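You operate a simulated robot arm through the tools that you are given. There is no shell and no other tool. Be economical: measure what you need, move in short steps, check, and stop when the job is done.

You run a simulated robot arm. Do the job below in one go: nothing can be reset, and whatever is moved stays where it is left.

TASK
Stand the black tube in the teal jug and let the air out.
Fine: close the yellow lever and stand the tube before FEED goes to ON; hold the white button till the clear tube by the pan is full, then FEED to OFF; the tube stays in the jug.

It is judged by the outcome, as a careful person would: the job done as asked, and still so three seconds after it is handed in. It fails if anything else is knocked over, pushed out of place, dropped, spilled or broken.

THE ROBOT
A 7-joint arm with a two-finger parallel gripper on a trunk, on a base that drives. Base frame: it is fixed to the floor where the robot stands at the start and does not move with it; the origin is under the middle of the robot, x ahead of it, y to its left, z up. Readings come in mm, degrees, newtons and seconds.
With the tool pointing down near the work surface it reaches from about 300 to 720 mm from the robot's upright axis, wherever it stands. Its first joint turns from -166.0 to 166.0 degrees. Places, roughly: clear tube by the pan [900, 0, 1000]; feed selector [600, 200, 700]; white button by the filter pot [900, 100, 900]; yellow lever by the pan [600, 0, 700]. Payload 1.57 kg.
The tool frame sits at the grasp point between the pads (the TCP): z along the fingers, y along the line on which they close. The tips reach 30 mm beyond it. Largest opening 80 mm; finger width 17, thickness 12; the body of the gripper, 40 by 82 mm, starts 80 mm behind the TCP.
Orientation is told as [roll, pitch, yaw] about the base's x, y, z axes, in that order, counted from this pose: with the fingers straight down and closing along the base's y, the tool's x points along the base's -x, its y along +y and its z along -z.

THE INTERFACE
- The arm moves only by the tool step_arm. Its argument "moves" is one flat list of numbers, 7 for each row, row after row: the shift along the tool's x, y, z in mm, then the turn, a rotation vector about the tool's x, y, z in degrees, then the gripper command, from -1 (shut) to 1 (fully open), values between in proportion. In form: [dx, dy, dz, wx, wy, wz, hand, dx, dy, dz, wx, wy, wz, hand, ...]. A call has 1 to 12 rows; each row shifts and turns the commanded pose from where the row before left it, along the tool's axes as they then stand. A row lasts 0.2 s, in which the tool goes at most 50 mm and 8.6 degrees; a call with a longer step from one row to the next is refused whole, and so is a gripper value outside its range. A pose out of reach is approached as far as the arm can. The call stops where the force on the tool passes 60 N (or 10 N more than at its start, if that is more) or the arm is blocked; 0.2 s more then pass. Each finger travels about 72 mm/s and halts on what it meets, pressing with about 31 N; the grip force reading is that of the motor and also rises with nothing between the fingers. The clock runs only during rows and for 0.2 s after the last one: add rows that do not move to give the fingers time. It gives the time, the measured TCP pose, the force on the tool (base axes), the opening and the grip force at its end, in the units of the frame above (readings bear some noise), with the torque about the TCP (base axes, N m) and any sound that the robot's microphone picked up.
- Cameras (640 x 400 px; columns grow to the right, rows downward): "scene" is now at [9.7, 117.2, 1503.1]; the picture's right is [-0.17, -0.98, 0.00], its down [-0.41, 0.07, -0.91] and it looks along [0.89, -0.16, -0.42] (base axes); focal length 263 px, centre (320, 200). "wrist" rides on the gripper at [72, -7, -122] in the tool frame; the picture's right is [0.09, 1.00, 0.00], its down [-0.84, 0.08, -0.54] and it looks along [-0.54, 0.05, 0.84] (tool axes); focal length 238 px, centre (320, 200). There is no depth. A picture from a camera that has moved, and an enlarged one, comes with that camera's place and axes in the base frame and with its lens. The place of the scene camera against the robot may be out by one fixed shift of up to 25 mm in any direction.
- camera(camera): a new picture of that camera. The clock stands still meanwhile.
- move_column(by): slides the trunk up (or, below 0, down) by that many mm; the arm and the scene camera ride with it, the base frame stays. It gives what a move gives, with no picture.
- drive_base(legs): drives the robot by 1 to 6 legs, each [ahead, left, turn to the left] in mm, mm and degrees, along the robot's own axes; the way and the turn of a leg run together, so that a leg with both is an arc; at most 1500 mm and 180 degrees a leg. The arm and the cameras ride along, it lands a little off, and it stops where it bumps. It gives what a move gives.
- turn_head(pan, tilt): turns the head with the scene camera to pan (to the left, within 86 degrees either way) and tilt (down, from -29 to 69), counted from straight ahead of the robot. It gives what a move gives.
- close_up(camera, box): a new picture of the part [left, top, right, bottom] of that camera's present view, enlarged. The clock stands still meanwhile.
- close_job(): hands the job in; it is judged then, once.

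Go step by step. Nothing tells you exact positions but the pictures and the camera data: compare them with the known pose of the tool, close in by small moves and look again before you grip or let go. The budget is 120 turns and 78 pictures, counting those below and the enlarged ones. Unless the task says otherwise, let go and move clear before handing in, and close with one line.

The tools are called after ">>>" as name(argument=value, ...) on one line, values as JSON. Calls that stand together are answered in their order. step_arm: Moves the arm, as the interface text tells. Its arguments: {"type":"object","properties":{"moves":{"type":"array","items":{"type":"number"}}},"required":["moves"]} The other tools are called the same way: move_column (by) slides the trunk up or down; drive_base (legs) drives the base; turn_head (pan, tilt) turns the head that bears the scene camera; camera (camera) takes a picture; close_up (camera, box) takes an enlarged picture of a part of a camera's view; close_job () hands the job in.

At the start:

```text
time_s: 0.0
tcp_pos: [407.4, -15.2, 1377.7]
orientation: [0.0, 0.0, 0.1]
contact_force: [0.3, -0.4, -0.5]
ft_torque: [0.01, 0.0, -0.02]
grip_width: 79.9
grasp_force: 0.0
trunk travel left (down, up): [-270.0, 210.0]
robot x, y, heading: [-0.6, -0.2, -0.0]
head pan, tilt: [-10.0, 24.9]
```

scene: 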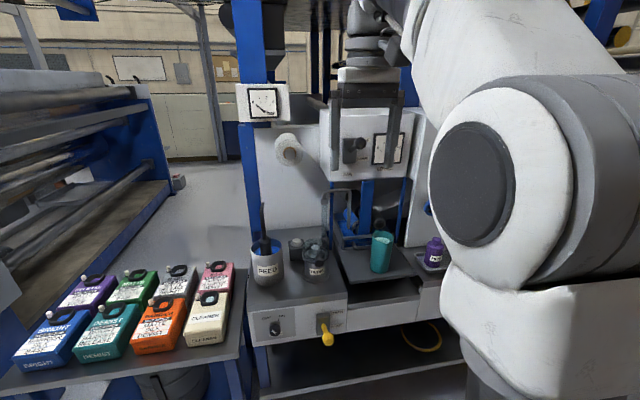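
wrist: 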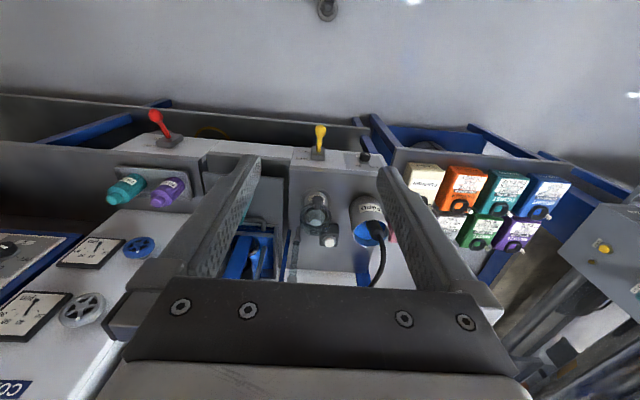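

I see the bench with a FEED pot, a filter pot, a teal jug on a pan, a yellow lever and a feed selector. I'll look closer first.

>>> close_up(camera="scene", box=[230, 180, 450, 350])

>>> close_up(camera="wrist", box=[200, 100, 420, 300])

```text
2.35 times, centred on (340, 265) of scene
camera zoom: at [9.7, 117.2, 1503.1], right [-0.17, -0.98, 0.0], down [-0.41, 0.07, -0.91], along [0.89, -0.16, -0.42], focal length 618 px, centre (273, 47)
```

zoom: 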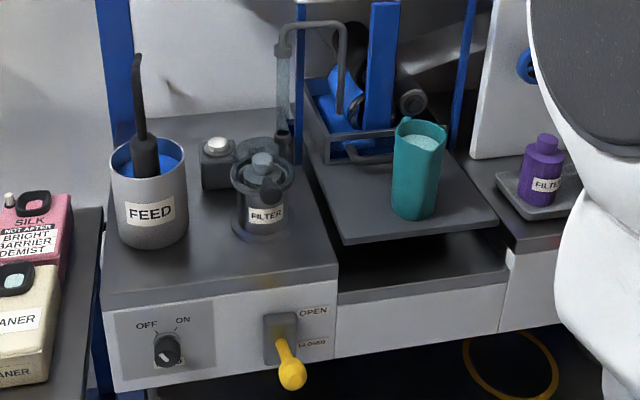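

```text
2.00 times, centred on (310, 200) of wrist
camera zoom: at [335.1, -21.4, 1499.4], right [-0.09, 1.0, 0.0], down [0.84, 0.08, 0.54], along [0.54, 0.05, -0.84], focal length 477 px, centre (340, 200)
```

zoom: 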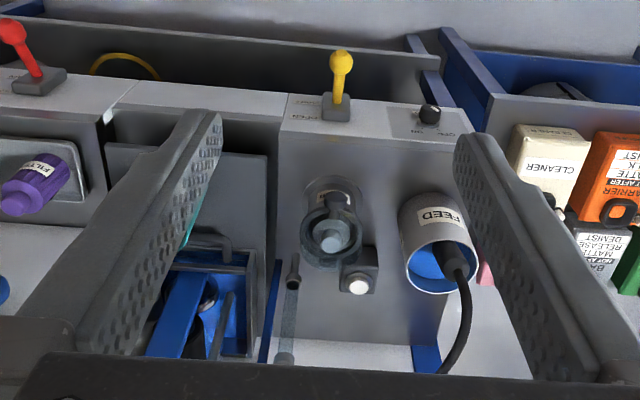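

>>> close_up(camera="scene", box=[235, 185, 345, 285])

>>> close_up(camera="scene", box=[255, 295, 355, 355])

>>> close_up(camera="scene", box=[310, 170, 450, 270])

```text
4.00 times, centred on (290, 235) of scene
camera zoom: at [9.7, 117.2, 1503.1], right [-0.17, -0.98, 0.0], down [-0.41, 0.07, -0.91], along [0.89, -0.16, -0.42], focal length 1051 px, centre (440, 60)
```

zoom: 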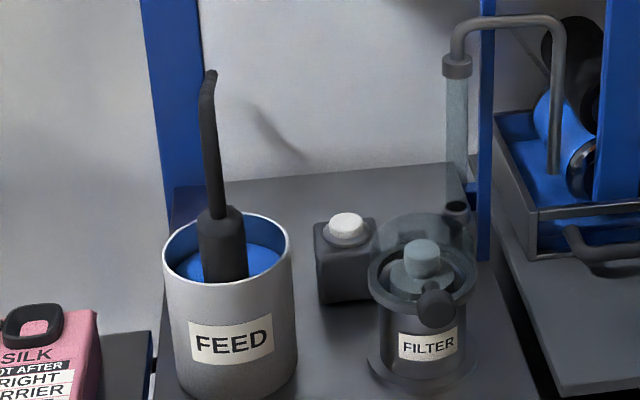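

```text
6.40 times, centred on (305, 325) of scene
camera zoom: at [9.7, 117.2, 1503.1], right [-0.17, -0.98, 0.0], down [-0.41, 0.07, -0.91], along [0.89, -0.16, -0.42], focal length 1682 px, centre (416, -600)
```

zoom: 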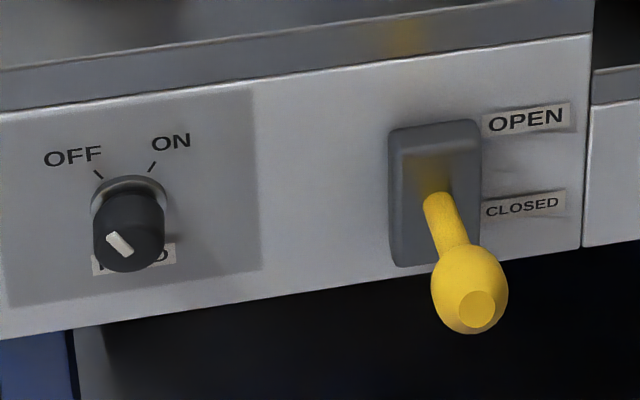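

```text
4.00 times, centred on (380, 220) of scene
camera zoom: at [9.7, 117.2, 1503.1], right [-0.17, -0.98, 0.0], down [-0.41, 0.07, -0.91], along [0.89, -0.16, -0.42], focal length 1051 px, centre (80, 120)
```

zoom: 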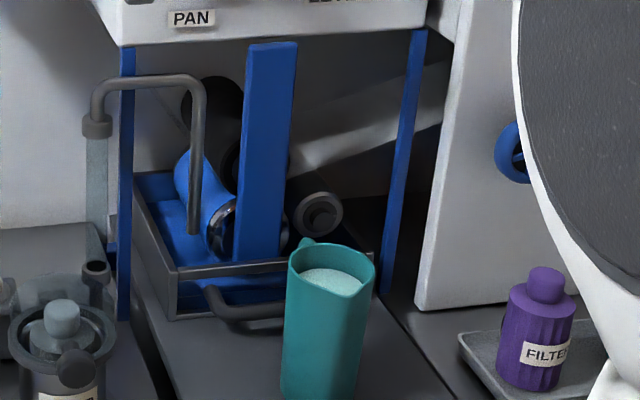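

The yellow lever's knob is at about (555,-3,765) and points up to OPEN. The selector at about (626,155,760) points to OFF. The black tube stands in the FEED pot at about (790,160). I'll lower the trunk and bring the closed fingers above the lever.

>>> move_column(by=-200)

>>> step_arm(moves=[-24, 2, 40, 0, 0, 0, -1, -24, 2, 40, 0, 0, 0, -1, -24, 2, 40, 0, 0, 0, -1, -24, 2, 40, 0, 0, 0, -1, -24, 2, 40, 0, 0, 0, -1, -23, 2, 40, 0, 0, 0, -1, 0, 0, 0, 0, 0, 0, -1])

>>> camera(camera="wrist")

>>> camera(camera="scene")

```text
time_s: 2.2
tcp_pos: [406.3, -15.5, 1178.0]
orientation: [0.1, 0.0, 0.0]
contact_force: [-0.2, -0.5, 0.8]
ft_torque: [0.01, -0.02, -0.01]
grip_width: 80.0
grasp_force: 0.1
trunk travel left (down, up): [-70.0, 410.0]
robot x, y, heading: [0.8, -2.2, -0.0]
head pan, tilt: [-10.0, 24.9]
```

```text
time_s: 3.8
tcp_pos: [549.7, 1.0, 935.7]
orientation: [0.0, 0.0, 0.0]
contact_force: [0.3, 0.2, -0.2]
ft_torque: [-0.01, 0.04, 0.02]
grip_width: 0.2
grasp_force: 21.2
trunk travel left (down, up): [-70.0, 410.0]
robot x, y, heading: [-0.3, 1.6, 0.0]
head pan, tilt: [-10.0, 24.9]
```

```text
70 pictures are left
camera wrist: at [478.3, -5.9, 1056.7], right [-0.09, 1.0, 0.0], down [0.84, 0.08, 0.54], along [0.54, 0.05, -0.84], focal length 238 px, centre (320, 200)
```

wrist: 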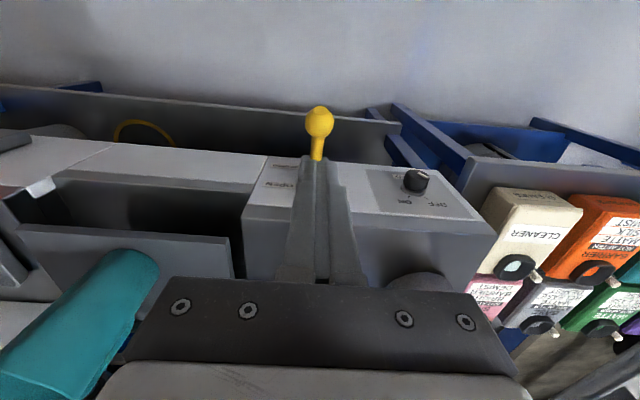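

```text
69 pictures are left
camera scene: at [9.6, 117.2, 1303.1], right [-0.17, -0.98, 0.0], down [-0.41, 0.07, -0.91], along [0.89, -0.16, -0.42], focal length 263 px, centre (320, 200)
```

scene: 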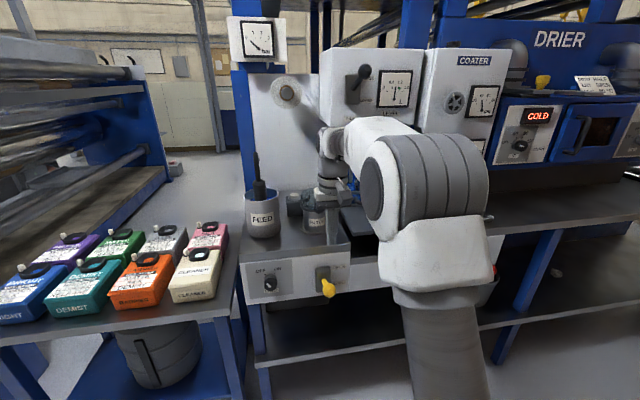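

The knob is at about (550,-2,782), so I'll press it down from above.

>>> step_arm(moves=[2, -1.5, 40, 0, 0, 0, -1, 2, -1.5, 40, 0, 0, 0, -1, 1, 0, 15, 0, 0, 0, -1, 1, 0, 15, 0, 0, 0, -1, 1, 0, 15, 0, 0, 0, -1, 1, 0, 15, 0, 0, 0, -1, 0, 0, 15, 0, 0, 0, -1, 0, 0, 15, 0, 0, 0, -1])

>>> camera(camera="wrist")

>>> close_up(camera="scene", box=[240, 230, 400, 330])

```text
time_s: 5.6
tcp_pos: [541.6, -5.2, 769.5]
orientation: [0.0, -0.2, 0.0]
contact_force: [-4.6, -2.1, 3.5]
ft_torque: [0.02, 0.13, 0.03]
grip_width: 0.1
grasp_force: 21.2
trunk travel left (down, up): [-70.0, 410.0]
robot x, y, heading: [-1.0, -2.8, 0.4]
head pan, tilt: [-10.0, 24.9]
```

```text
68 pictures are left
camera wrist: at [470.0, -11.7, 890.3], right [-0.09, 1.0, 0.0], down [0.84, 0.08, 0.54], along [0.54, 0.05, -0.84], focal length 238 px, centre (320, 200)
```

wrist: 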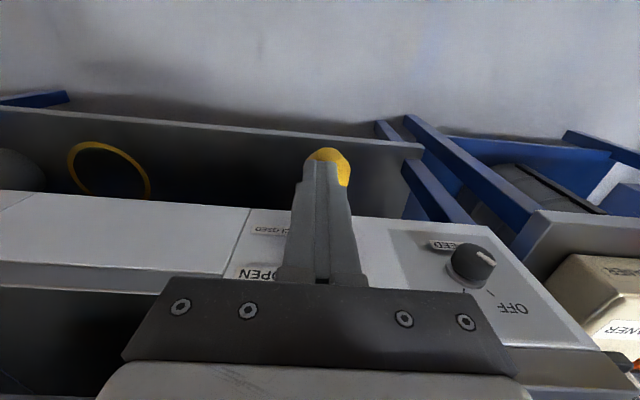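

```text
4.00 times, centred on (320, 280) of scene
camera zoom: at [9.0, 117.1, 1303.1], right [-0.17, -0.98, 0.0], down [-0.41, 0.07, -0.91], along [0.89, -0.16, -0.42], focal length 1051 px, centre (320, -120)
```

zoom: 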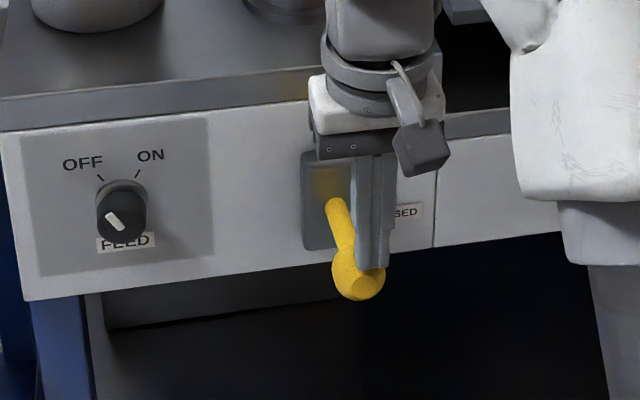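

The fingers are on the knob, so I'll keep pressing down.

>>> step_arm(moves=[0, 3, 10, 0, 0, 0, -1, 0, 0, 12, 0, 0, 0, -1, 0, 0, 12, 0, 0, 0, -1, 0, 0, 12, 0, 0, 0, -1, 0, 0, 12, 0, 0, 0, -1, 0, 0, 12, 0, 0, 0, -1])

>>> close_up(camera="scene", box=[240, 230, 400, 330])

```text
time_s: 7.0
tcp_pos: [541.4, -3.9, 700.6]
orientation: [0.0, -0.2, 0.0]
contact_force: [-8.4, -1.1, 28.3]
ft_torque: [0.01, 0.03, -0.02]
grip_width: 0.0
grasp_force: 21.4
trunk travel left (down, up): [-70.0, 410.0]
robot x, y, heading: [-1.9, 0.6, 0.1]
head pan, tilt: [-10.0, 24.9]
```

```text
4.00 times, centred on (320, 280) of scene
camera zoom: at [7.4, 117.1, 1303.8], right [-0.17, -0.98, 0.0], down [-0.41, 0.07, -0.91], along [0.89, -0.16, -0.42], focal length 1051 px, centre (320, -120)
```

zoom: 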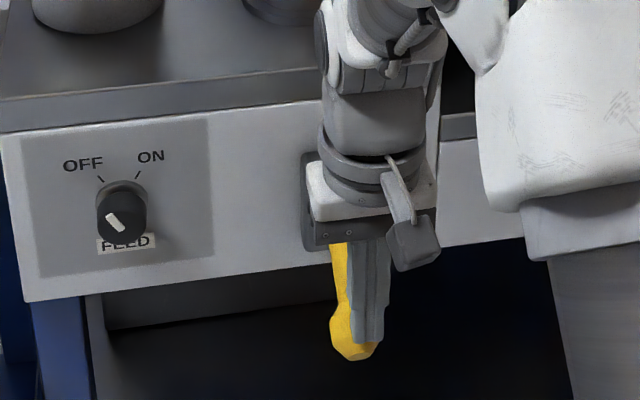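

>>> step_arm(moves=[0, 0, 8, 0, 0, 0, -1, 0, 0, 8, 0, 0, 0, -1, 0, 0, 8, 0, 0, 0, -1])

>>> close_up(camera="wrist", box=[220, 100, 420, 260])

```text
time_s: 7.4
tcp_pos: [540.2, -4.1, 699.8]
orientation: [0.0, -0.1, 0.0]
contact_force: [-21.0, -0.9, 33.4]
ft_torque: [0.06, 0.35, 0.1]
grip_width: 0.0
grasp_force: 21.0
trunk travel left (down, up): [-70.0, 410.0]
robot x, y, heading: [-1.4, 1.0, -0.2]
head pan, tilt: [-10.0, 24.9]
stopped in row 1: the force on the tool passed its limit at 66 N (the readings are from after the stop); the commanded pose is now the measured one
```

```text
2.50 times, centred on (320, 180) of wrist
camera zoom: at [468.1, -10.1, 820.6], right [-0.09, 1.0, 0.0], down [0.83, 0.08, 0.55], along [0.54, 0.05, -0.84], focal length 596 px, centre (320, 250)
```

zoom: 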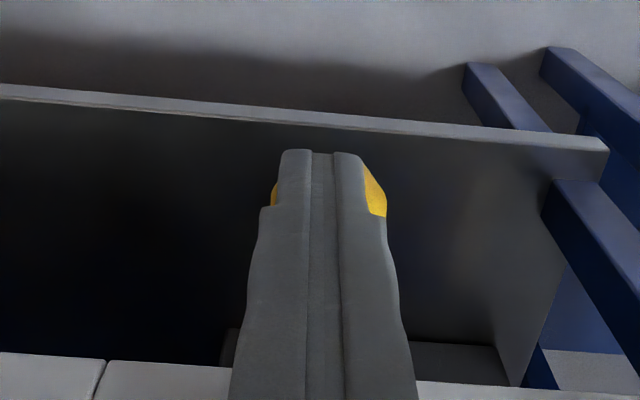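

The lever has hit its stop. I'll lift away and check it.

>>> step_arm(moves=[10, 0, -10, 0, 0, 0, -1, 10, 0, -40, 0, 0, 0, -1, 0, 0, -45, 0, 0, 0, -1, 0, 0, -45, 0, 0, 0, -1, 0, 0, -45, 0, 0, 0, -1, 0, 0, -45, 0, 0, 0, -1])

>>> close_up(camera="scene", box=[240, 230, 400, 330])

>>> camera(camera="wrist")

```text
time_s: 8.8
tcp_pos: [518.3, -5.3, 926.5]
orientation: [0.0, -0.2, 0.0]
contact_force: [0.0, -0.5, -0.1]
ft_torque: [-0.02, 0.0, -0.03]
grip_width: 0.0
grasp_force: 21.2
trunk travel left (down, up): [-70.0, 410.0]
robot x, y, heading: [1.9, 3.9, -0.1]
head pan, tilt: [-10.0, 24.9]
```

```text
4.00 times, centred on (320, 280) of scene
camera zoom: at [9.6, 117.2, 1303.0], right [-0.17, -0.98, 0.0], down [-0.41, 0.07, -0.91], along [0.89, -0.16, -0.42], focal length 1051 px, centre (320, -120)
```

zoom: 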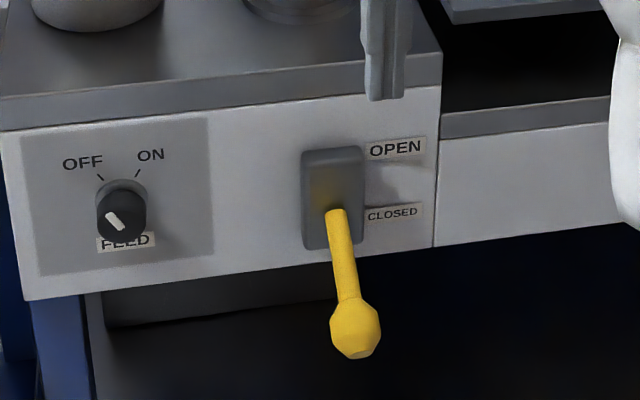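

```text
63 pictures are left
camera wrist: at [447.1, -11.0, 1047.7], right [-0.09, 1.0, 0.0], down [0.84, 0.08, 0.54], along [0.54, 0.05, -0.84], focal length 238 px, centre (320, 200)
```

wrist: 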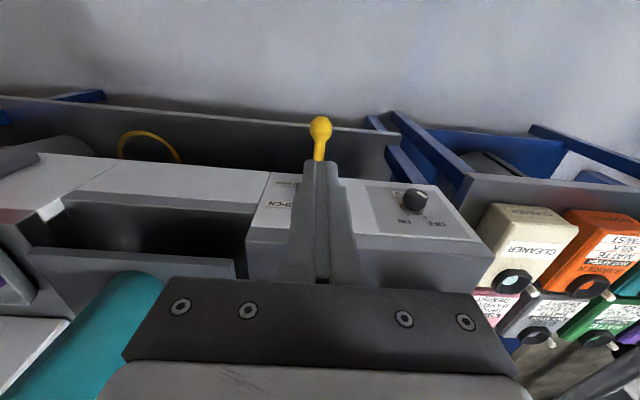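

The lever is now CLOSED. Next I'll raise up and drive closer to the tube.

>>> move_column(by=250)

>>> step_arm(moves=[15, 0, -40, 0, 0, 0, 1, 15, 0, -40, 0, 0, 0, 1, 15, 0, -40, 0, 0, 0, 1, 15, 0, -40, 0, 0, 0, 1])

>>> drive_base(legs=[[180, 80, 0]])

>>> camera(camera="wrist")

>>> camera(camera="scene")

```text
time_s: 11.3
tcp_pos: [519.1, -5.4, 1177.0]
orientation: [0.1, -0.3, 0.0]
contact_force: [-0.2, -0.7, 0.5]
ft_torque: [0.01, -0.03, 0.05]
grip_width: 0.0
grasp_force: 21.8
trunk travel left (down, up): [-320.0, 160.0]
robot x, y, heading: [-2.4, 1.4, 0.1]
head pan, tilt: [-10.0, 24.9]
```

```text
time_s: 12.3
tcp_pos: [455.2, -5.1, 1337.1]
orientation: [0.0, -0.3, 0.1]
contact_force: [-0.5, -0.1, 1.2]
ft_torque: [0.0, 0.01, -0.04]
grip_width: 80.1
grasp_force: 0.0
trunk travel left (down, up): [-320.0, 160.0]
robot x, y, heading: [1.3, -0.7, -0.2]
head pan, tilt: [-10.0, 24.9]
```

```text
time_s: 14.1
tcp_pos: [630.4, 76.2, 1337.0]
orientation: [0.0, -0.2, 0.4]
contact_force: [-0.1, 0.5, 0.6]
ft_torque: [0.02, 0.0, 0.0]
grip_width: 80.1
grasp_force: 0.1
trunk travel left (down, up): [-320.0, 160.0]
robot x, y, heading: [173.8, 74.3, 0.5]
head pan, tilt: [-10.0, 24.9]
```

```text
62 pictures are left
camera wrist: at [557.7, 70.7, 1456.7], right [-0.1, 0.99, 0.0], down [0.83, 0.08, 0.54], along [0.54, 0.05, -0.84], focal length 238 px, centre (320, 200)
```

wrist: 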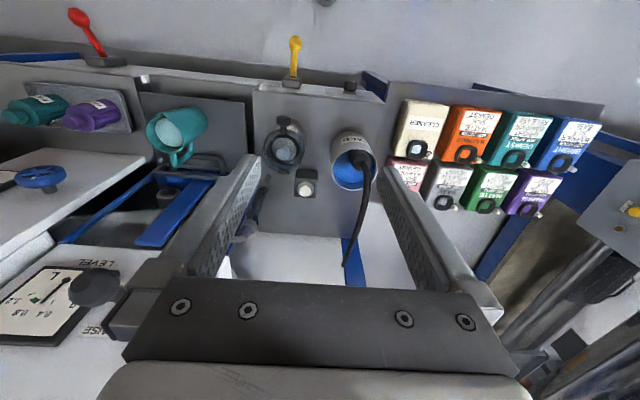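

```text
61 pictures are left
camera scene: at [183.3, 196.1, 1553.1], right [-0.17, -0.99, 0.0], down [-0.42, 0.07, -0.91], along [0.89, -0.15, -0.42], focal length 263 px, centre (320, 200)
```

scene: 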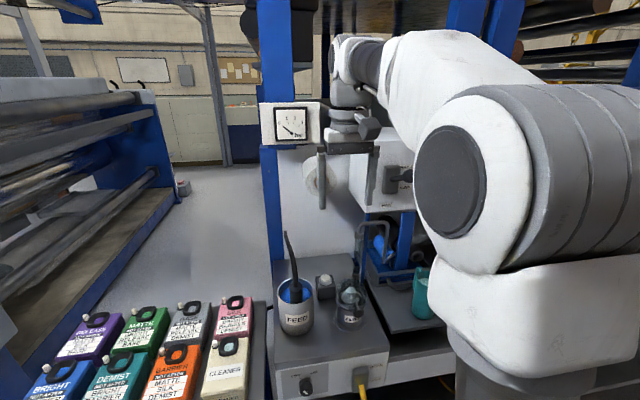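

>>> close_up(camera="wrist", box=[270, 110, 430, 290])

>>> close_up(camera="scene", box=[260, 220, 440, 340])

```text
2.22 times, centred on (350, 200) of wrist
camera zoom: at [557.7, 70.7, 1456.7], right [-0.1, 0.99, 0.0], down [0.83, 0.08, 0.54], along [0.54, 0.05, -0.84], focal length 530 px, centre (253, 200)
```

zoom: 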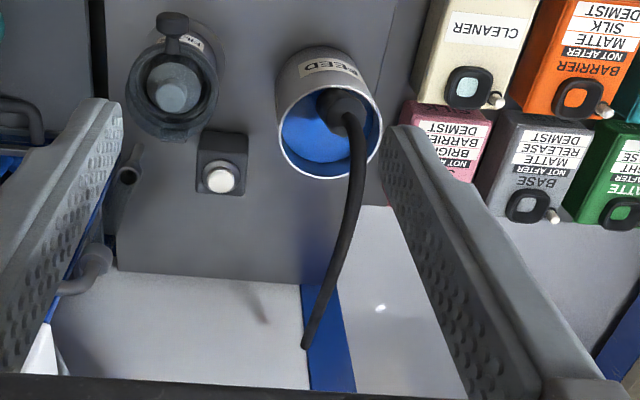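

```text
3.33 times, centred on (350, 280) of scene
camera zoom: at [183.3, 196.1, 1553.1], right [-0.17, -0.99, 0.0], down [-0.42, 0.07, -0.91], along [0.89, -0.15, -0.42], focal length 876 px, centre (220, -67)
```

zoom: 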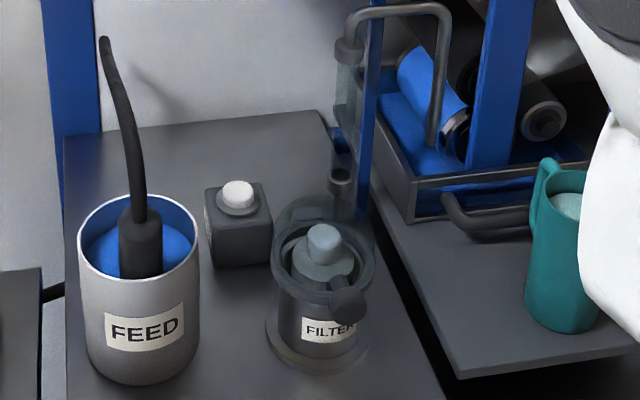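

The black tube is a thick stem (about 35 mm) in the FEED pot, with a thin hose arching back toward +x. I'll shift the base to sit between the pot and the jug, then tilt the gripper 45° for a diagonal approach and look again.

>>> drive_base(legs=[[0, -95, 0]])

>>> step_arm(moves=[0, 0, 0, 0, 0, -7.5, 1, 0, 0, 0, 0, 0, -7.5, 1, 0, 0, 0, 0, 0, -7.5, 1, 0, 0, 0, 0, 0, -7.5, 1, 0, 0, 0, 0, 0, -7.5, 1, 0, 0, 0, 0, 0, -7.5, 1, 0, 0, 0, 0, -7.5, 0, 1, 0, 0, 0, 0, -7.5, 0, 1, 0, 0, 0, 0, -7.5, 0, 1, 0, 0, 0, 0, -7.5, 0, 1, 0, 0, 0, 0, -7.5, 0, 1, 0, 0, 0, 0, -7.5, 0, 1])

>>> camera(camera="wrist")

>>> camera(camera="scene")

```text
time_s: 15.5
tcp_pos: [630.2, -19.5, 1335.9]
orientation: [0.0, -0.2, 0.5]
contact_force: [-0.6, 0.5, -0.5]
ft_torque: [0.01, 0.04, 0.0]
grip_width: 80.1
grasp_force: 0.1
trunk travel left (down, up): [-320.0, 160.0]
robot x, y, heading: [178.7, -17.4, 0.7]
head pan, tilt: [-10.0, 24.9]
```

```text
time_s: 18.1
tcp_pos: [630.9, -20.5, 1336.9]
orientation: [-0.2, -45.1, 45.7]
contact_force: [-0.1, 0.4, -0.4]
ft_torque: [0.01, 0.0, -0.02]
grip_width: 79.9
grasp_force: 0.0
trunk travel left (down, up): [-320.0, 160.0]
robot x, y, heading: [175.6, -17.1, 0.5]
head pan, tilt: [-10.0, 24.9]
```

```text
58 pictures are left
camera wrist: at [539.7, -121.5, 1370.4], right [-0.76, 0.65, -0.07], down [0.09, 0.2, 0.98], along [0.65, 0.73, -0.21], focal length 238 px, centre (320, 200)
```

wrist: 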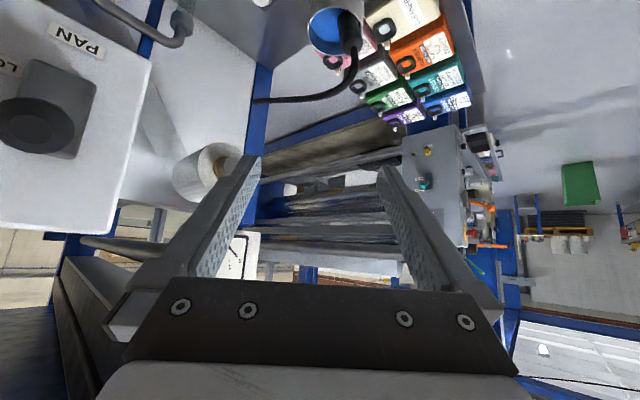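

```text
57 pictures are left
camera scene: at [183.8, 98.8, 1553.1], right [-0.17, -0.99, 0.0], down [-0.42, 0.07, -0.91], along [0.89, -0.15, -0.42], focal length 263 px, centre (320, 200)
```

scene: 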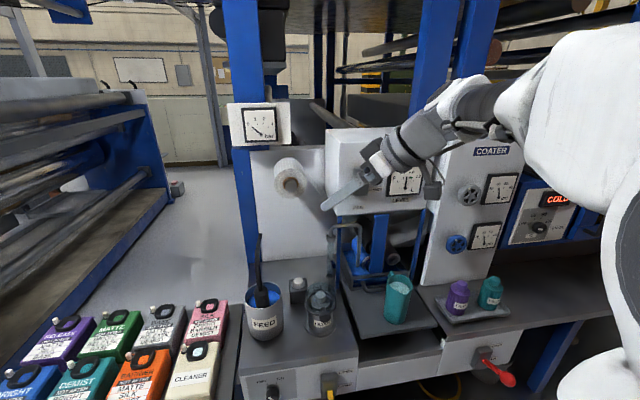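

>>> close_up(camera="wrist", box=[240, 0, 400, 120])

>>> close_up(camera="scene", box=[225, 215, 345, 345])

>>> close_up(camera="scene", box=[320, 210, 450, 340])

```text
3.33 times, centred on (320, 60) of wrist
camera zoom: at [539.7, -121.5, 1370.4], right [-0.76, 0.65, -0.07], down [0.09, 0.2, 0.98], along [0.65, 0.73, -0.21], focal length 794 px, centre (320, 667)
```

zoom: 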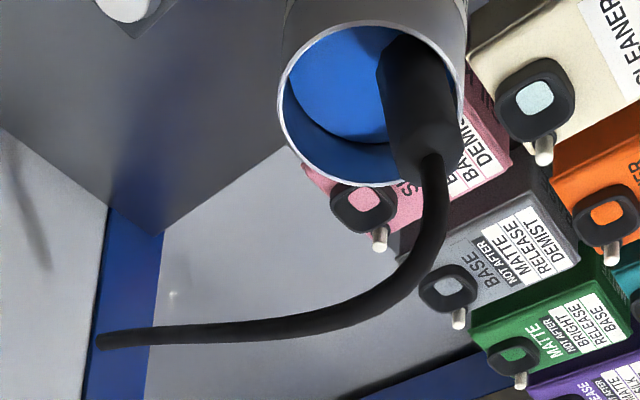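

```text
3.08 times, centred on (285, 280) of scene
camera zoom: at [183.8, 98.8, 1553.1], right [-0.17, -0.99, 0.0], down [-0.42, 0.07, -0.91], along [0.89, -0.15, -0.42], focal length 808 px, centre (428, -46)
```

zoom: 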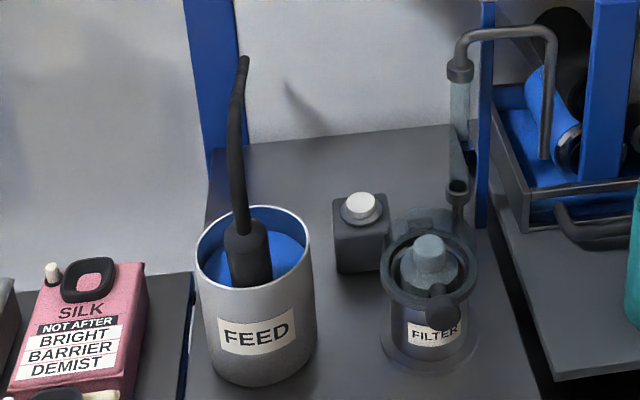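

```text
3.08 times, centred on (385, 275) of scene
camera zoom: at [183.8, 98.8, 1553.1], right [-0.17, -0.99, 0.0], down [-0.42, 0.07, -0.91], along [0.89, -0.15, -0.42], focal length 808 px, centre (120, -31)
```

zoom: 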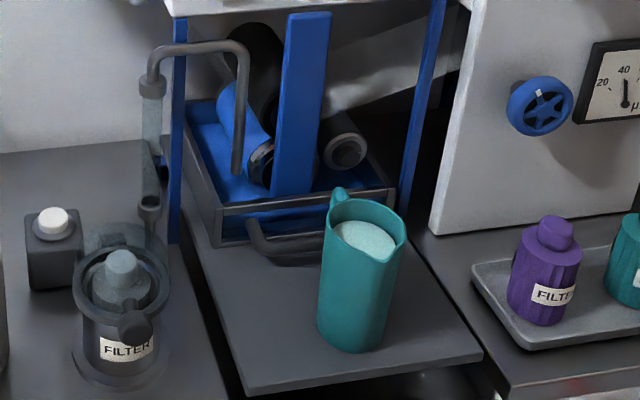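

The tube's thick top is at about (755,172,990), the pot rim is at z≈938, and the scene camera reads about 25 mm high. I'll lower to a standoff and look again.

>>> move_column(by=-250)

>>> step_arm(moves=[-13, 12, 29.5, 0, 0, 0, 1, -13, 12, 29.5, 0, 0, 0, 1, -13, 12, 29.5, 0, 0, 0, 1, -13, 12, 29.5, 0, 0, 0, 1, 0, 0, 0, 0, -7.5, 0, 1, 0, 0, 0, 0, -7.5, 0, 1])

>>> camera(camera="wrist")

>>> camera(camera="scene")

```text
time_s: 20.7
tcp_pos: [630.7, -21.3, 1085.6]
orientation: [-0.2, -45.1, 45.6]
contact_force: [1.0, -0.1, 0.5]
ft_torque: [-0.02, 0.0, 0.01]
grip_width: 80.1
grasp_force: 0.1
trunk travel left (down, up): [-70.0, 410.0]
robot x, y, heading: [176.8, -17.9, 0.7]
head pan, tilt: [-10.0, 24.9]
```

```text
time_s: 22.1
tcp_pos: [680.9, 98.5, 1040.7]
orientation: [-0.3, -60.1, 45.8]
contact_force: [0.3, -0.5, 0.1]
ft_torque: [0.0, -0.01, 0.01]
grip_width: 79.8
grasp_force: 0.0
trunk travel left (down, up): [-70.0, 410.0]
robot x, y, heading: [178.7, -19.7, 0.3]
head pan, tilt: [-10.0, 24.9]
```

```text
53 pictures are left
camera wrist: at [586.5, -5.2, 1037.4], right [-0.74, 0.66, -0.08], down [-0.1, 0.02, 1.0], along [0.66, 0.75, 0.05], focal length 238 px, centre (320, 200)
```

wrist: 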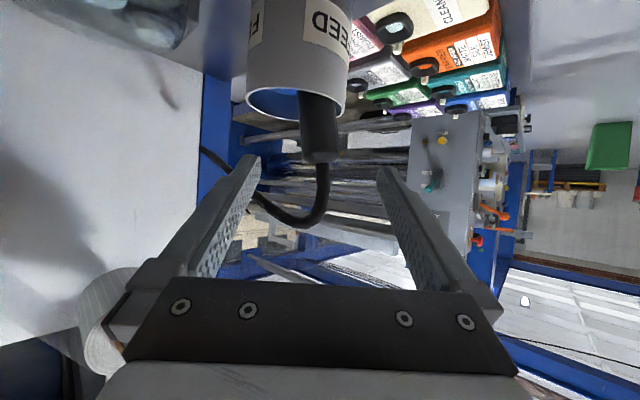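

```text
52 pictures are left
camera scene: at [183.8, 98.8, 1303.1], right [-0.17, -0.99, 0.0], down [-0.42, 0.07, -0.91], along [0.89, -0.15, -0.42], focal length 263 px, centre (320, 200)
```

scene: 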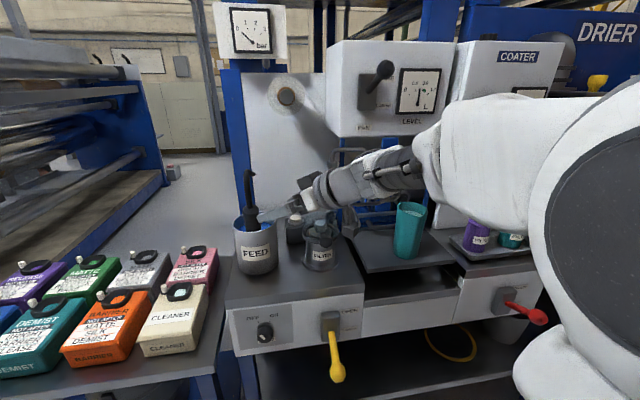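

The tube axis is at about (750,172), with its top at z≈1003. I'll advance so that it sits between the fingers.

>>> step_arm(moves=[1, 0.5, 30, 0, 0, 0, 1, 1, 0.5, 30, 0, 0, 0, 1, 1, 0.5, 30, 0, 0, 0, 1, 1, 0.5, 29, 0, 0, 0, 1, 0, 0, 0, 0, 0, 0, 1])

>>> camera(camera="wrist")

>>> close_up(camera="scene", box=[215, 150, 375, 280])

```text
time_s: 23.3
tcp_pos: [750.5, 170.3, 976.2]
orientation: [-0.3, -60.2, 45.8]
contact_force: [-0.2, -0.6, -0.7]
ft_torque: [0.03, -0.02, -0.01]
grip_width: 80.3
grasp_force: 0.1
trunk travel left (down, up): [-70.0, 410.0]
robot x, y, heading: [175.9, -18.5, 0.4]
head pan, tilt: [-10.0, 24.9]
```

```text
51 pictures are left
camera wrist: at [655.9, 66.1, 974.5], right [-0.74, 0.66, -0.08], down [-0.09, 0.02, 1.0], along [0.66, 0.75, 0.05], focal length 238 px, centre (320, 200)
```

wrist: 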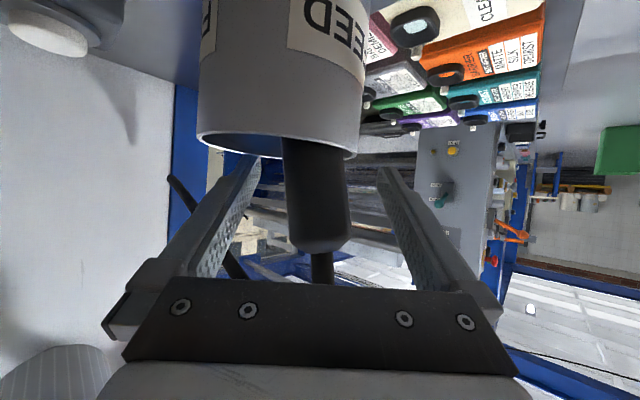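

```text
3.08 times, centred on (295, 215) of scene
camera zoom: at [183.8, 98.8, 1303.1], right [-0.17, -0.99, 0.0], down [-0.42, 0.07, -0.91], along [0.89, -0.15, -0.42], focal length 808 px, centre (397, 154)
```

zoom: 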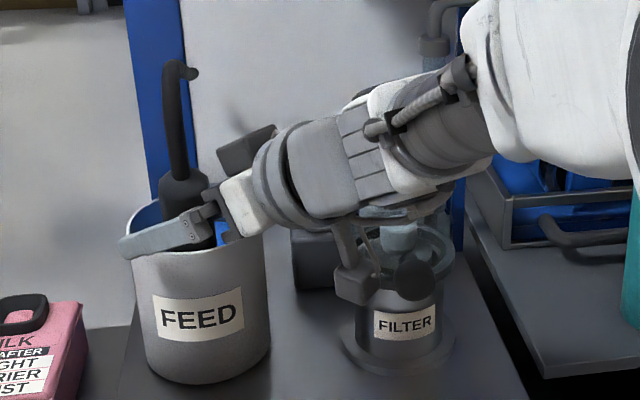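

The tube sits centred between the fingers, so I'll grip it.

>>> step_arm(moves=[0, 0, 0, 0, 0, 0, -0.2, 0, 0, 0, 0, 0, 0, -0.6, 0, 0, 0, 0, 0, 0, -1, 0, 0, 0, 0, 0, 0, -1, 0, 0, 0, 0, 0, 0, -1])

>>> camera(camera="wrist")

```text
time_s: 24.5
tcp_pos: [753.1, 168.3, 975.9]
orientation: [-0.4, -60.1, 45.6]
contact_force: [23.9, -4.6, 0.2]
ft_torque: [-0.23, -0.62, -0.15]
grip_width: 36.3
grasp_force: 31.2
trunk travel left (down, up): [-70.0, 410.0]
robot x, y, heading: [174.9, -18.8, 0.4]
head pan, tilt: [-10.0, 24.9]
```

```text
49 pictures are left
camera wrist: at [657.7, 64.3, 974.3], right [-0.74, 0.67, -0.08], down [-0.09, 0.02, 1.0], along [0.67, 0.74, 0.05], focal length 238 px, centre (320, 200)
```

wrist: 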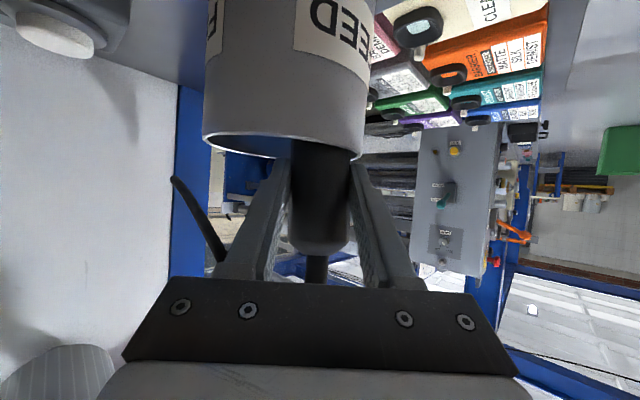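

The tube is gripped (36 mm) and leans lightly on the rim. I'll ease it off the rim and lift straight up with the trunk.

>>> step_arm(moves=[-1.7, -3.5, 3, 0, 0, 0, -1, -1, -2, 2, 0, 0, 0, -1, 0, 0, 0, 0, 0, 0, -1])

>>> move_column(by=50)

>>> close_up(camera="scene", box=[200, 130, 400, 290])

```text
time_s: 25.3
tcp_pos: [757.7, 173.3, 977.1]
orientation: [-0.1, -60.0, 45.8]
contact_force: [-0.3, -0.5, -0.6]
ft_torque: [-0.09, 0.09, 0.0]
grip_width: 35.7
grasp_force: 31.6
trunk travel left (down, up): [-70.0, 410.0]
robot x, y, heading: [174.3, -16.3, 0.6]
head pan, tilt: [-10.0, 24.9]
```

```text
time_s: 26.2
tcp_pos: [758.2, 171.4, 1026.6]
orientation: [-0.3, -60.2, 45.8]
contact_force: [1.0, -0.4, -3.0]
ft_torque: [-0.05, 0.05, 0.01]
grip_width: 35.9
grasp_force: 30.4
trunk travel left (down, up): [-120.0, 360.0]
robot x, y, heading: [173.2, -15.7, 0.4]
head pan, tilt: [-10.0, 24.9]
```

```text
2.50 times, centred on (300, 210) of scene
camera zoom: at [184.0, 98.9, 1353.1], right [-0.17, -0.99, 0.0], down [-0.42, 0.07, -0.91], along [0.89, -0.15, -0.42], focal length 657 px, centre (370, 175)
```

zoom: 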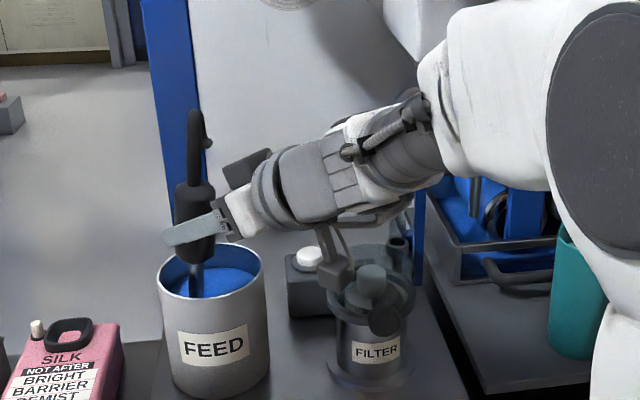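

It lifts freely, with a thin stem below the thick collar. I'll keep lifting.

>>> move_column(by=160)

>>> camera(camera="scene")

```text
time_s: 28.0
tcp_pos: [757.8, 171.3, 1186.6]
orientation: [-0.3, -60.1, 45.8]
contact_force: [0.4, 0.3, -2.8]
ft_torque: [-0.02, 0.04, 0.02]
grip_width: 35.9
grasp_force: 31.3
trunk travel left (down, up): [-280.0, 200.0]
robot x, y, heading: [178.3, -14.4, 0.9]
head pan, tilt: [-10.0, 24.9]
```

```text
47 pictures are left
camera scene: at [184.1, 98.9, 1513.0], right [-0.17, -0.99, 0.0], down [-0.42, 0.07, -0.91], along [0.89, -0.15, -0.42], focal length 263 px, centre (320, 200)
```

scene: 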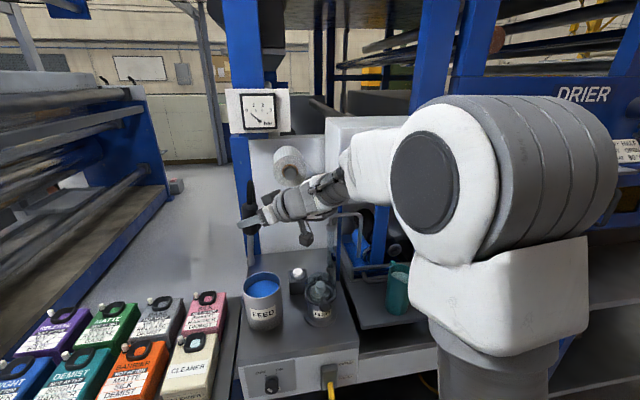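

>>> close_up(camera="scene", box=[210, 170, 370, 340])

>>> camera(camera="wrist")

```text
2.35 times, centred on (290, 255) of scene
camera zoom: at [184.1, 98.9, 1513.0], right [-0.17, -0.99, 0.0], down [-0.42, 0.07, -0.91], along [0.89, -0.15, -0.42], focal length 618 px, centre (391, 71)
```

zoom: 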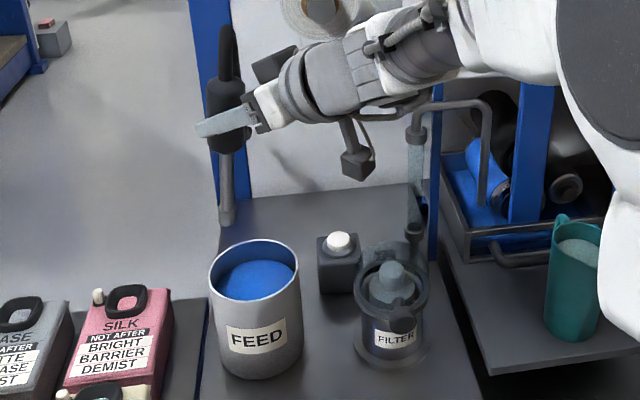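

```text
45 pictures are left
camera wrist: at [663.6, 67.1, 1184.4], right [-0.74, 0.66, -0.08], down [-0.09, 0.02, 1.0], along [0.66, 0.75, 0.05], focal length 238 px, centre (320, 200)
```

wrist: 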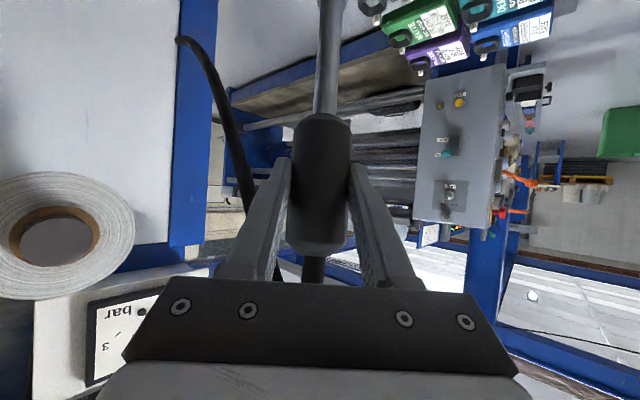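

The tube is clear of the pot, with its foot about 145 mm below the TCP, and the jug rim is at about (734,-225,980). I'll pull back from the wall, swing over and turn the hose toward -y.

>>> step_arm(moves=[14, 28.7, -24.2, 0, 0, 0, -1, 14, 28.7, -24.2, 0, 0, 0, -1, 14, 28.7, -24.2, 0, 0, 0, -1, 18.5, -22.8, -32.1, 0, 0, 0, -1, 18.5, -22.8, -32.1, 0, 0, 0, -1, 18.5, -22.8, -32.1, 0, 0, 0, -1, 18.5, -22.8, -32.1, 0, 0, 0, -1])

>>> step_arm(moves=[0, 0, 0, 7.19, 0, 4.15, -1, 0, 0, 0, 7.19, 0, 4.15, -1, 0, 0, 0, 7.19, 0, 4.15, -1, 0, 0, 0, 7.19, 0, 4.15, -1, 0, 0, 0, 7.19, 0, 4.15, -1, 0, 0, 0, 7.19, 0, 4.15, -1, 0, 0, 0, 7.19, 0, 4.15, -1, 0, 0, 0, 7.19, 0, 4.15, -1, 0, 0, 0, 7.19, 0, 4.15, -1, 0, 0, 0, 7.19, 0, 4.15, -1, 0, 0, 0, 7.19, 0, 4.15, -1])

>>> camera(camera="wrist")

>>> camera(camera="scene")

```text
time_s: 29.6
tcp_pos: [599.4, 1.4, 1186.4]
orientation: [-0.2, -60.1, 45.9]
contact_force: [0.4, 0.0, -2.3]
ft_torque: [-0.04, 0.06, -0.01]
grip_width: 36.1
grasp_force: 30.7
trunk travel left (down, up): [-280.0, 200.0]
robot x, y, heading: [178.1, -18.2, 0.7]
head pan, tilt: [-10.0, 24.9]
```

```text
time_s: 32.0
tcp_pos: [599.3, 2.1, 1188.8]
orientation: [0.7, -60.3, -46.6]
contact_force: [-0.2, -0.2, -1.8]
ft_torque: [0.08, 0.04, 0.02]
grip_width: 35.9
grasp_force: 31.3
trunk travel left (down, up): [-280.0, 200.0]
robot x, y, heading: [175.7, -19.9, 0.6]
head pan, tilt: [-10.0, 24.9]
```

```text
44 pictures are left
camera wrist: at [496.2, 100.9, 1185.4], right [0.68, 0.73, -0.07], down [0.01, 0.09, 1.0], along [0.73, -0.68, 0.05], focal length 238 px, centre (320, 200)
```

wrist: 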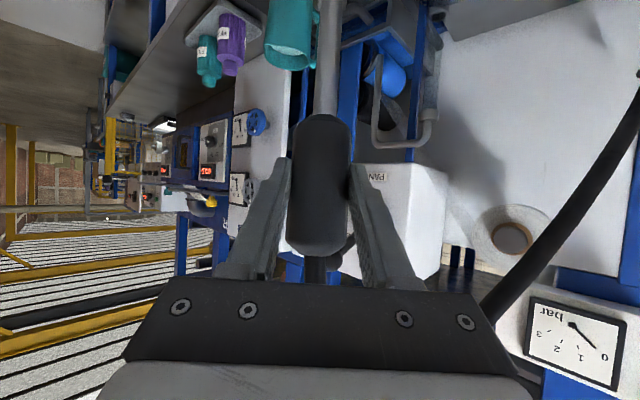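

```text
43 pictures are left
camera scene: at [179.7, 102.9, 1561.5], right [-0.13, -0.99, 0.0], down [0.09, -0.01, -1.0], along [0.99, -0.13, 0.09], focal length 263 px, centre (320, 200)
```

scene: 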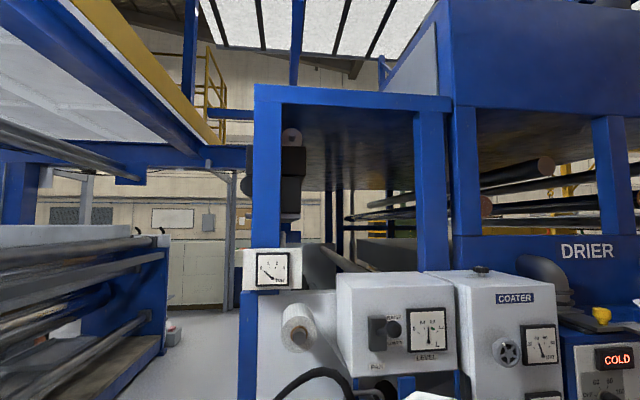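

The hose's far end is fixed near (1010,172,1015), so it flexes as the tube moves, which is fine. The head view has tilted, so I'll reset the head.

>>> turn_head(pan=-10, tilt=25)

>>> camera(camera="scene")

```text
time_s: 32.6
tcp_pos: [599.5, 2.8, 1188.0]
orientation: [0.5, -60.3, -46.1]
contact_force: [-0.4, -0.1, -2.9]
ft_torque: [0.05, 0.07, -0.04]
grip_width: 35.8
grasp_force: 30.6
trunk travel left (down, up): [-280.0, 200.0]
robot x, y, heading: [174.6, -19.5, 0.3]
head pan, tilt: [-10.0, 25.0]
```

```text
42 pictures are left
camera scene: at [179.7, 103.0, 1561.4], right [-0.13, -0.99, 0.0], down [0.09, -0.01, -1.0], along [0.99, -0.13, 0.09], focal length 263 px, centre (320, 200)
```

scene: 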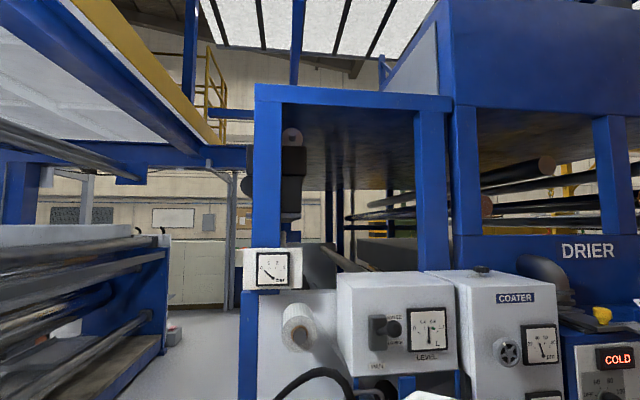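

The elbow is touching the head. I'll turn the yaw partly back and move toward the jug, which should free it.

>>> step_arm(moves=[0, 0, 0, -7.19, 0, -4.15, -1, 0, 0, 0, -7.19, 0, -4.15, -1, 0, 0, 0, -7.19, 0, -4.15, -1, -17.3, -27.4, 30, 0, 0, 0, -1, -17.3, -27.4, 30, 0, 0, 0, -1, -17.3, -27.4, 30, 0, 0, 0, -1, -17.3, -27.4, 30, 0, 0, 0, -1, 0, 0, 0, 0, 0, 0, -1])

>>> camera(camera="scene")

>>> camera(camera="wrist")

```text
time_s: 34.4
tcp_pos: [689.4, -150.7, 1185.8]
orientation: [0.0, -60.1, -21.0]
contact_force: [-0.1, -0.4, -2.8]
ft_torque: [0.02, 0.09, -0.03]
grip_width: 35.8
grasp_force: 30.4
trunk travel left (down, up): [-280.0, 200.0]
robot x, y, heading: [175.4, -20.1, 0.2]
head pan, tilt: [-10.0, 25.0]
```

```text
41 pictures are left
camera scene: at [184.1, 98.6, 1512.9], right [-0.17, -0.99, 0.0], down [-0.42, 0.07, -0.91], along [0.89, -0.15, -0.42], focal length 263 px, centre (320, 200)
```

scene: 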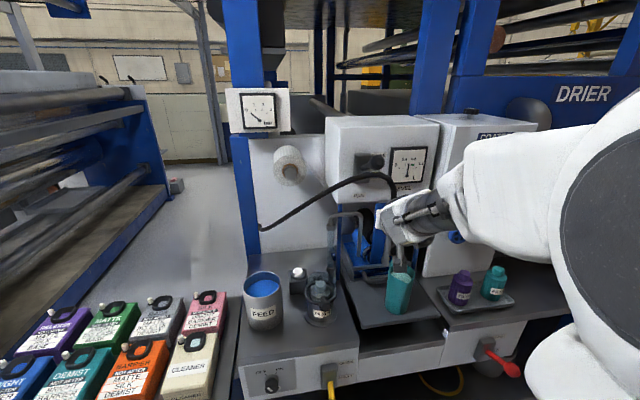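

```text
40 pictures are left
camera wrist: at [555.0, -105.5, 1184.1], right [0.31, 0.95, -0.08], down [-0.02, 0.09, 1.0], along [0.95, -0.31, 0.05], focal length 238 px, centre (320, 200)
```

wrist: 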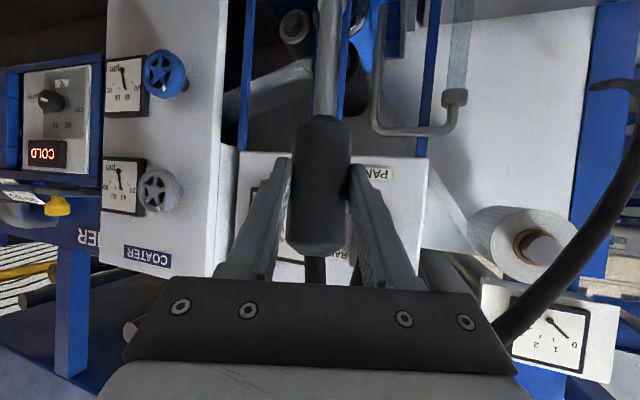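

>>> step_arm(moves=[-17, -26.5, 29.6, 0, 0, 0, -1, -17, -26.5, 29.6, 0, 0, 0, -1, 0, 0, 0, 0, 0, 0, -1])

>>> close_up(camera="scene", box=[330, 190, 490, 330])

>>> camera(camera="wrist")

```text
time_s: 35.2
tcp_pos: [734.2, -226.5, 1186.1]
orientation: [0.1, -60.1, -21.0]
contact_force: [-1.0, -0.2, -3.0]
ft_torque: [0.04, 0.07, 0.02]
grip_width: 35.9
grasp_force: 31.3
trunk travel left (down, up): [-280.0, 200.0]
robot x, y, heading: [173.5, -18.9, 0.6]
head pan, tilt: [-10.0, 25.0]
```

```text
2.86 times, centred on (410, 260) of scene
camera zoom: at [184.1, 98.5, 1513.0], right [-0.17, -0.99, 0.0], down [-0.42, 0.07, -0.91], along [0.89, -0.15, -0.42], focal length 751 px, centre (63, 29)
```

zoom: 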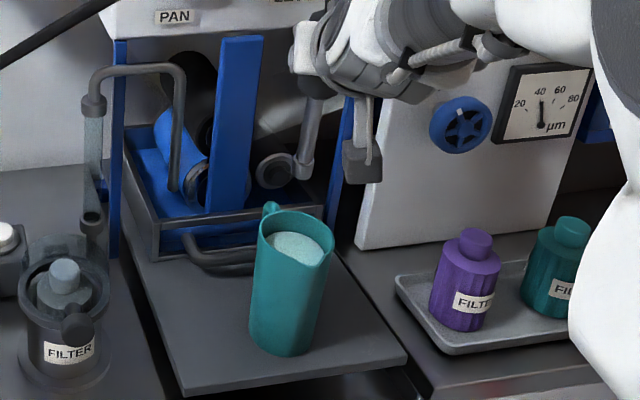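

```text
38 pictures are left
camera wrist: at [599.8, -180.2, 1183.4], right [0.31, 0.95, -0.08], down [-0.02, 0.09, 1.0], along [0.95, -0.31, 0.05], focal length 238 px, centre (320, 200)
```

wrist: 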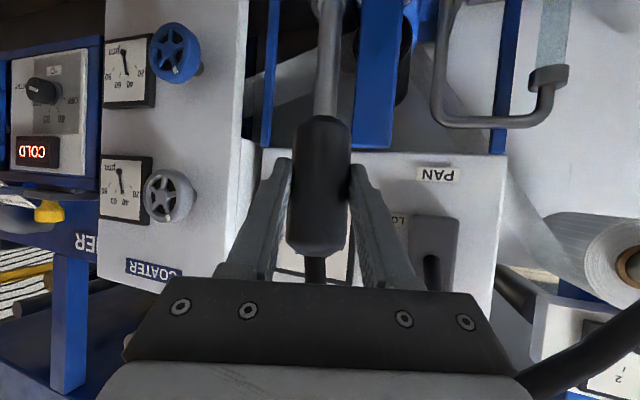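

The foot seems to be above the jug opening. I'll lower partway and check.

>>> move_column(by=-55)

>>> close_up(camera="scene", box=[345, 190, 455, 300])

>>> close_up(camera="wrist", box=[240, 0, 440, 130])

```text
time_s: 36.2
tcp_pos: [734.3, -224.6, 1130.5]
orientation: [0.0, -60.2, -20.9]
contact_force: [-0.5, -0.1, -3.4]
ft_torque: [0.01, 0.06, 0.0]
grip_width: 35.8
grasp_force: 30.4
trunk travel left (down, up): [-225.0, 255.0]
robot x, y, heading: [176.1, -16.3, 0.6]
head pan, tilt: [-10.0, 25.0]
```

```text
3.64 times, centred on (400, 245) of scene
camera zoom: at [184.0, 98.8, 1457.9], right [-0.17, -0.99, 0.0], down [-0.42, 0.07, -0.91], along [0.89, -0.15, -0.42], focal length 955 px, centre (29, 36)
```

zoom: 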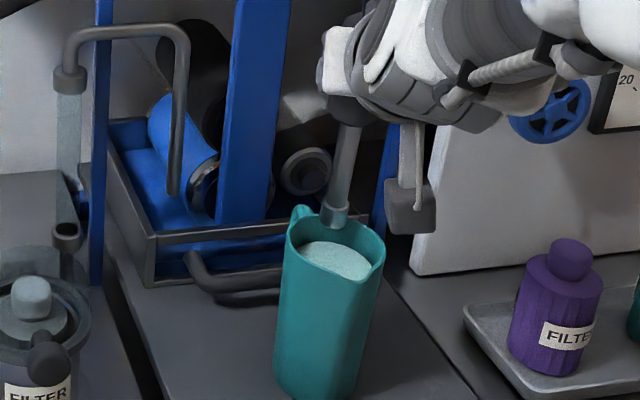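

```text
3.08 times, centred on (340, 65) of wrist
camera zoom: at [599.5, -179.9, 1128.6], right [0.31, 0.95, -0.08], down [-0.02, 0.09, 1.0], along [0.95, -0.31, 0.05], focal length 733 px, centre (258, 615)
```

zoom: 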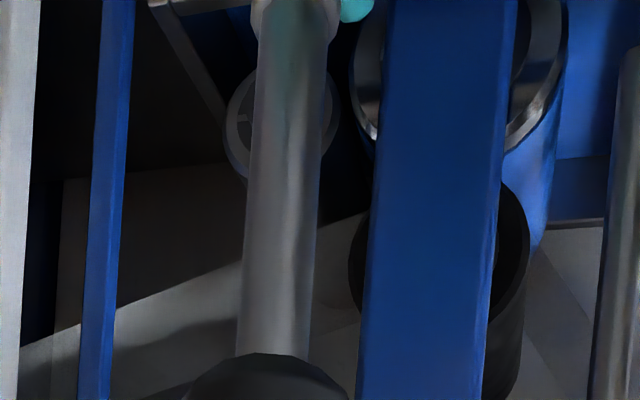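

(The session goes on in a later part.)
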